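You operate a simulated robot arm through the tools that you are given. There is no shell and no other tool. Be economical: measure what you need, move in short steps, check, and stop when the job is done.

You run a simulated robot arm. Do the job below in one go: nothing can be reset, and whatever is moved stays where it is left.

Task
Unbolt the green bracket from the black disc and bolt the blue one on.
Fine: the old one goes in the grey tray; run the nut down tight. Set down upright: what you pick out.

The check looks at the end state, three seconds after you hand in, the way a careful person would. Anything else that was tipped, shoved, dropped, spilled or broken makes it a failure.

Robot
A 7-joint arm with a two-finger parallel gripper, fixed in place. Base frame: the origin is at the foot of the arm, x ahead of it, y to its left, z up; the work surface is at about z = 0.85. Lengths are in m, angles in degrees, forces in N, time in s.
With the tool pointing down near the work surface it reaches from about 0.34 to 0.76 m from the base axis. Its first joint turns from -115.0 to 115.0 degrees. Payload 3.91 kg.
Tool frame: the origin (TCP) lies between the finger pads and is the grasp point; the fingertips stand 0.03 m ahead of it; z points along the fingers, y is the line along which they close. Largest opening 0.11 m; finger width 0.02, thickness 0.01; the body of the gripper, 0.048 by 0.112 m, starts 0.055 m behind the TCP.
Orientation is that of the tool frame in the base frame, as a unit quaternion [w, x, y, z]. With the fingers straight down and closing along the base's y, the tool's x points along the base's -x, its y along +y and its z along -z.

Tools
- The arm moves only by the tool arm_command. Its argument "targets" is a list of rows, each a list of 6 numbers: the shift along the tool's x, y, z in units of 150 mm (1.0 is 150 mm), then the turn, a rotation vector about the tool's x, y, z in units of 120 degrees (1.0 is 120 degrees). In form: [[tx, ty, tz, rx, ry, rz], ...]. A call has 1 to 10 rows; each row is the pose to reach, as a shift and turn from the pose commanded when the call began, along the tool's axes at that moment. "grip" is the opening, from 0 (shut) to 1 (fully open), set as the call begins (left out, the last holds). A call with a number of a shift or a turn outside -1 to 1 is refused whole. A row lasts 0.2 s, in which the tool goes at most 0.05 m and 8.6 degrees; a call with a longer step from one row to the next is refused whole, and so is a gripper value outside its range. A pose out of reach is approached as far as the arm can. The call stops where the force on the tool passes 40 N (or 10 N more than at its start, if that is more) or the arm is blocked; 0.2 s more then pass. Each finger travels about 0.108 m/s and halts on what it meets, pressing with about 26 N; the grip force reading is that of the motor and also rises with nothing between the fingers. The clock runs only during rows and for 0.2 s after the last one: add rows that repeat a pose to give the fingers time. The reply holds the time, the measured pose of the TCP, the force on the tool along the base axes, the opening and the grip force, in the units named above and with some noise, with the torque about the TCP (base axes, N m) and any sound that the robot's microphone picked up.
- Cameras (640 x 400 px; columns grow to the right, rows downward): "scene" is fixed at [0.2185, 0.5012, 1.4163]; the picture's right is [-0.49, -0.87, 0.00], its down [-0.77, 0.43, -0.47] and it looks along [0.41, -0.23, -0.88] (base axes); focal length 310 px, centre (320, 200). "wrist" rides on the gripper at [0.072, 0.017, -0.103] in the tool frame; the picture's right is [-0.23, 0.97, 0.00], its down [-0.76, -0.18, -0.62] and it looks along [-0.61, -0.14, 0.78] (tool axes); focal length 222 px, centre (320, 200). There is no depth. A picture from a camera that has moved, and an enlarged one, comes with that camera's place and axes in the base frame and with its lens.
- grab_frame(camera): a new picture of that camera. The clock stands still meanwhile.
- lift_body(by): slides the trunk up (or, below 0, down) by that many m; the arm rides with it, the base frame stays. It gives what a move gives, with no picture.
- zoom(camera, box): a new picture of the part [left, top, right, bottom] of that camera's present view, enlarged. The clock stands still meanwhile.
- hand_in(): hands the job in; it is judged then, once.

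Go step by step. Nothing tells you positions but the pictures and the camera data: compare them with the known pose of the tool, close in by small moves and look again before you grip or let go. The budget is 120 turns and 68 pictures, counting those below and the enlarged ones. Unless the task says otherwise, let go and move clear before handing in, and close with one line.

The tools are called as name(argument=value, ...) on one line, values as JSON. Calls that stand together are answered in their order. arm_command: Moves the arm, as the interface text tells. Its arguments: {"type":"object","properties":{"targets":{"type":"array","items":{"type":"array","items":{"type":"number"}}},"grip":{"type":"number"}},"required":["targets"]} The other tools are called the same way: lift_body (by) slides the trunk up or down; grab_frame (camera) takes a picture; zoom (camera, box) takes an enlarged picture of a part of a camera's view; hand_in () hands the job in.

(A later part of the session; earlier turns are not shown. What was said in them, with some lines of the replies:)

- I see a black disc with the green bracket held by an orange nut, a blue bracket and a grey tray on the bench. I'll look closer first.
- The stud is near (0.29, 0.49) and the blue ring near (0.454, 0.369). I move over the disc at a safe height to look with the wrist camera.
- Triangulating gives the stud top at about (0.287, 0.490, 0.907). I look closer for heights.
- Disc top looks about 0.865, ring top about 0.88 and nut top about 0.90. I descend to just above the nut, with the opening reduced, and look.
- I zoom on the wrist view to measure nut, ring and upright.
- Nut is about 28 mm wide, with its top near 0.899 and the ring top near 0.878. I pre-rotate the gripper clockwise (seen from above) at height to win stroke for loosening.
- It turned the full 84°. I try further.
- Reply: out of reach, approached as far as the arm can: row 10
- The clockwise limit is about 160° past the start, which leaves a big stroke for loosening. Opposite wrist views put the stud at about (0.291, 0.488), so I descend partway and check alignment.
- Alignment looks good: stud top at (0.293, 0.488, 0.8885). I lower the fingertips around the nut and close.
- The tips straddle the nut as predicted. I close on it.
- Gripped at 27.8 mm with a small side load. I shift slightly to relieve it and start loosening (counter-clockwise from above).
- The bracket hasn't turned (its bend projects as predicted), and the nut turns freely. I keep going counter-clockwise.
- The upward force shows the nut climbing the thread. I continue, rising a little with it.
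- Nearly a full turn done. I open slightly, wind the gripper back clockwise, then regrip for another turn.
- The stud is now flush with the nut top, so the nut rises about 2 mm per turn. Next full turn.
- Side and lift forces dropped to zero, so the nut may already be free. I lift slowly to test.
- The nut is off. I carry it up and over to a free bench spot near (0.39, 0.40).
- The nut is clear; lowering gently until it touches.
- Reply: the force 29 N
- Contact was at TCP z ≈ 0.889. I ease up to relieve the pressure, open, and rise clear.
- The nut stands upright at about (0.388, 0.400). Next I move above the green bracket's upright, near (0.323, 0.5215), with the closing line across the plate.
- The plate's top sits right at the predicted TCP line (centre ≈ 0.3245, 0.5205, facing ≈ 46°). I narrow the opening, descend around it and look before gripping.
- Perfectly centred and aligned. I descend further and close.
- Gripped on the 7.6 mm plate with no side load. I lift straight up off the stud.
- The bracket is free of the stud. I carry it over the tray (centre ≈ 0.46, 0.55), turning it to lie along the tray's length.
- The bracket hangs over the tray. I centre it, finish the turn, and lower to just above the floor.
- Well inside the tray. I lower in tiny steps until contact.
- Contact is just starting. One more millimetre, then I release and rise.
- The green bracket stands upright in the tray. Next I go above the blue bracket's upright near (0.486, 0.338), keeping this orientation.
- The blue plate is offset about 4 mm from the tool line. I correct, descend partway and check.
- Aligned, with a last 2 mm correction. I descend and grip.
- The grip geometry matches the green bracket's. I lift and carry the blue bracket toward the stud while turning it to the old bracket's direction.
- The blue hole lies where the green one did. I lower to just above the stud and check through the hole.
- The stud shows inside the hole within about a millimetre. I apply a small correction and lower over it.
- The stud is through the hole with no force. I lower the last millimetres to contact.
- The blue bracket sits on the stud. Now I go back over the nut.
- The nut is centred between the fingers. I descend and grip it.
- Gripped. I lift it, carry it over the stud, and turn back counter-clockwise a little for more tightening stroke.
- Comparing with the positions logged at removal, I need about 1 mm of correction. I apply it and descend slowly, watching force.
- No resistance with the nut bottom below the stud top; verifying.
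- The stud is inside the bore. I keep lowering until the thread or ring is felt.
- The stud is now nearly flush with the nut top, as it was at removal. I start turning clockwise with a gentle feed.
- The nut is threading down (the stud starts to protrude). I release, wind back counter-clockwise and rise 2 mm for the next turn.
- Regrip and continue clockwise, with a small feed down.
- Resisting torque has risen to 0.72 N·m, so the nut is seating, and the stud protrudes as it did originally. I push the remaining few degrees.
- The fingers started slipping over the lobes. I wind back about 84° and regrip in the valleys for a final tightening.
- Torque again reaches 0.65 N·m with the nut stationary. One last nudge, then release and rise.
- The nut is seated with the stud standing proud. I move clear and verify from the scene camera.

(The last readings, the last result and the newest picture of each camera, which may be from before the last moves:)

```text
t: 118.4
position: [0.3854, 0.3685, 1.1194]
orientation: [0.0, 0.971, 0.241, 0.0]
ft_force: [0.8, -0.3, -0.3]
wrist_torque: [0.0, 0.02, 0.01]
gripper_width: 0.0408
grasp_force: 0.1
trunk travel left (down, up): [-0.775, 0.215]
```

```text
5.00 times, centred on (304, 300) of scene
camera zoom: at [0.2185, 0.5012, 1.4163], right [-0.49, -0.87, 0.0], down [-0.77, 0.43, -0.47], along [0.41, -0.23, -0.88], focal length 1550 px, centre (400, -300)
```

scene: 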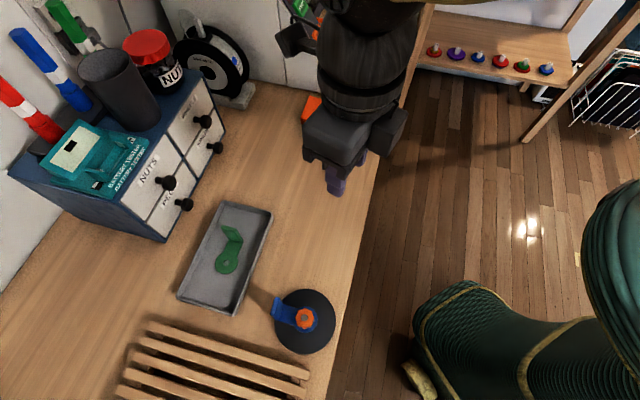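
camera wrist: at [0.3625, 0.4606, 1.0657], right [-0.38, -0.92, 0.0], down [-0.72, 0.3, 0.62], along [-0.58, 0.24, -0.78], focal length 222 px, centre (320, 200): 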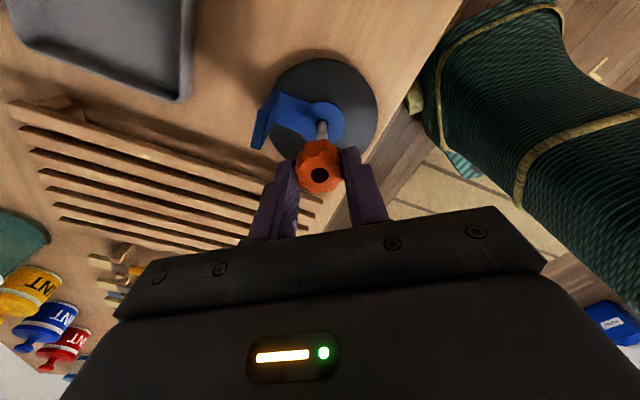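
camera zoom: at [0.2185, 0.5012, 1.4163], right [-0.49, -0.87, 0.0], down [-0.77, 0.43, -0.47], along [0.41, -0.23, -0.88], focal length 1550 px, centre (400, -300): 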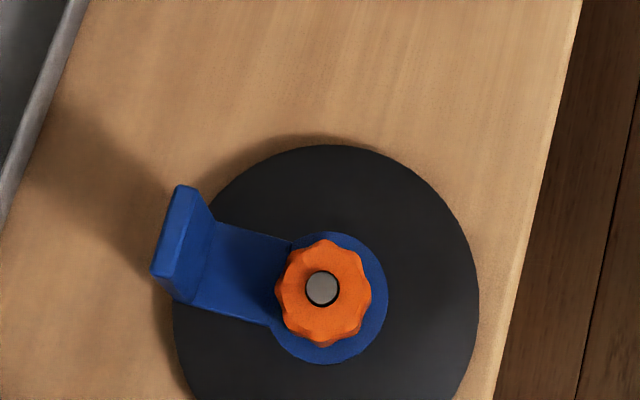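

The blue bracket sits where the green one was, with the nut at its original seated height, and the green bracket stands upright in the grey tray. Nothing else has moved, so I hand in.

hand_in()

```text
The job is handed in.
```

The blue bracket is on the disc with the nut run down until the fingers slipped at about 0.65 N·m, and the green bracket stands upright in the grey tray.
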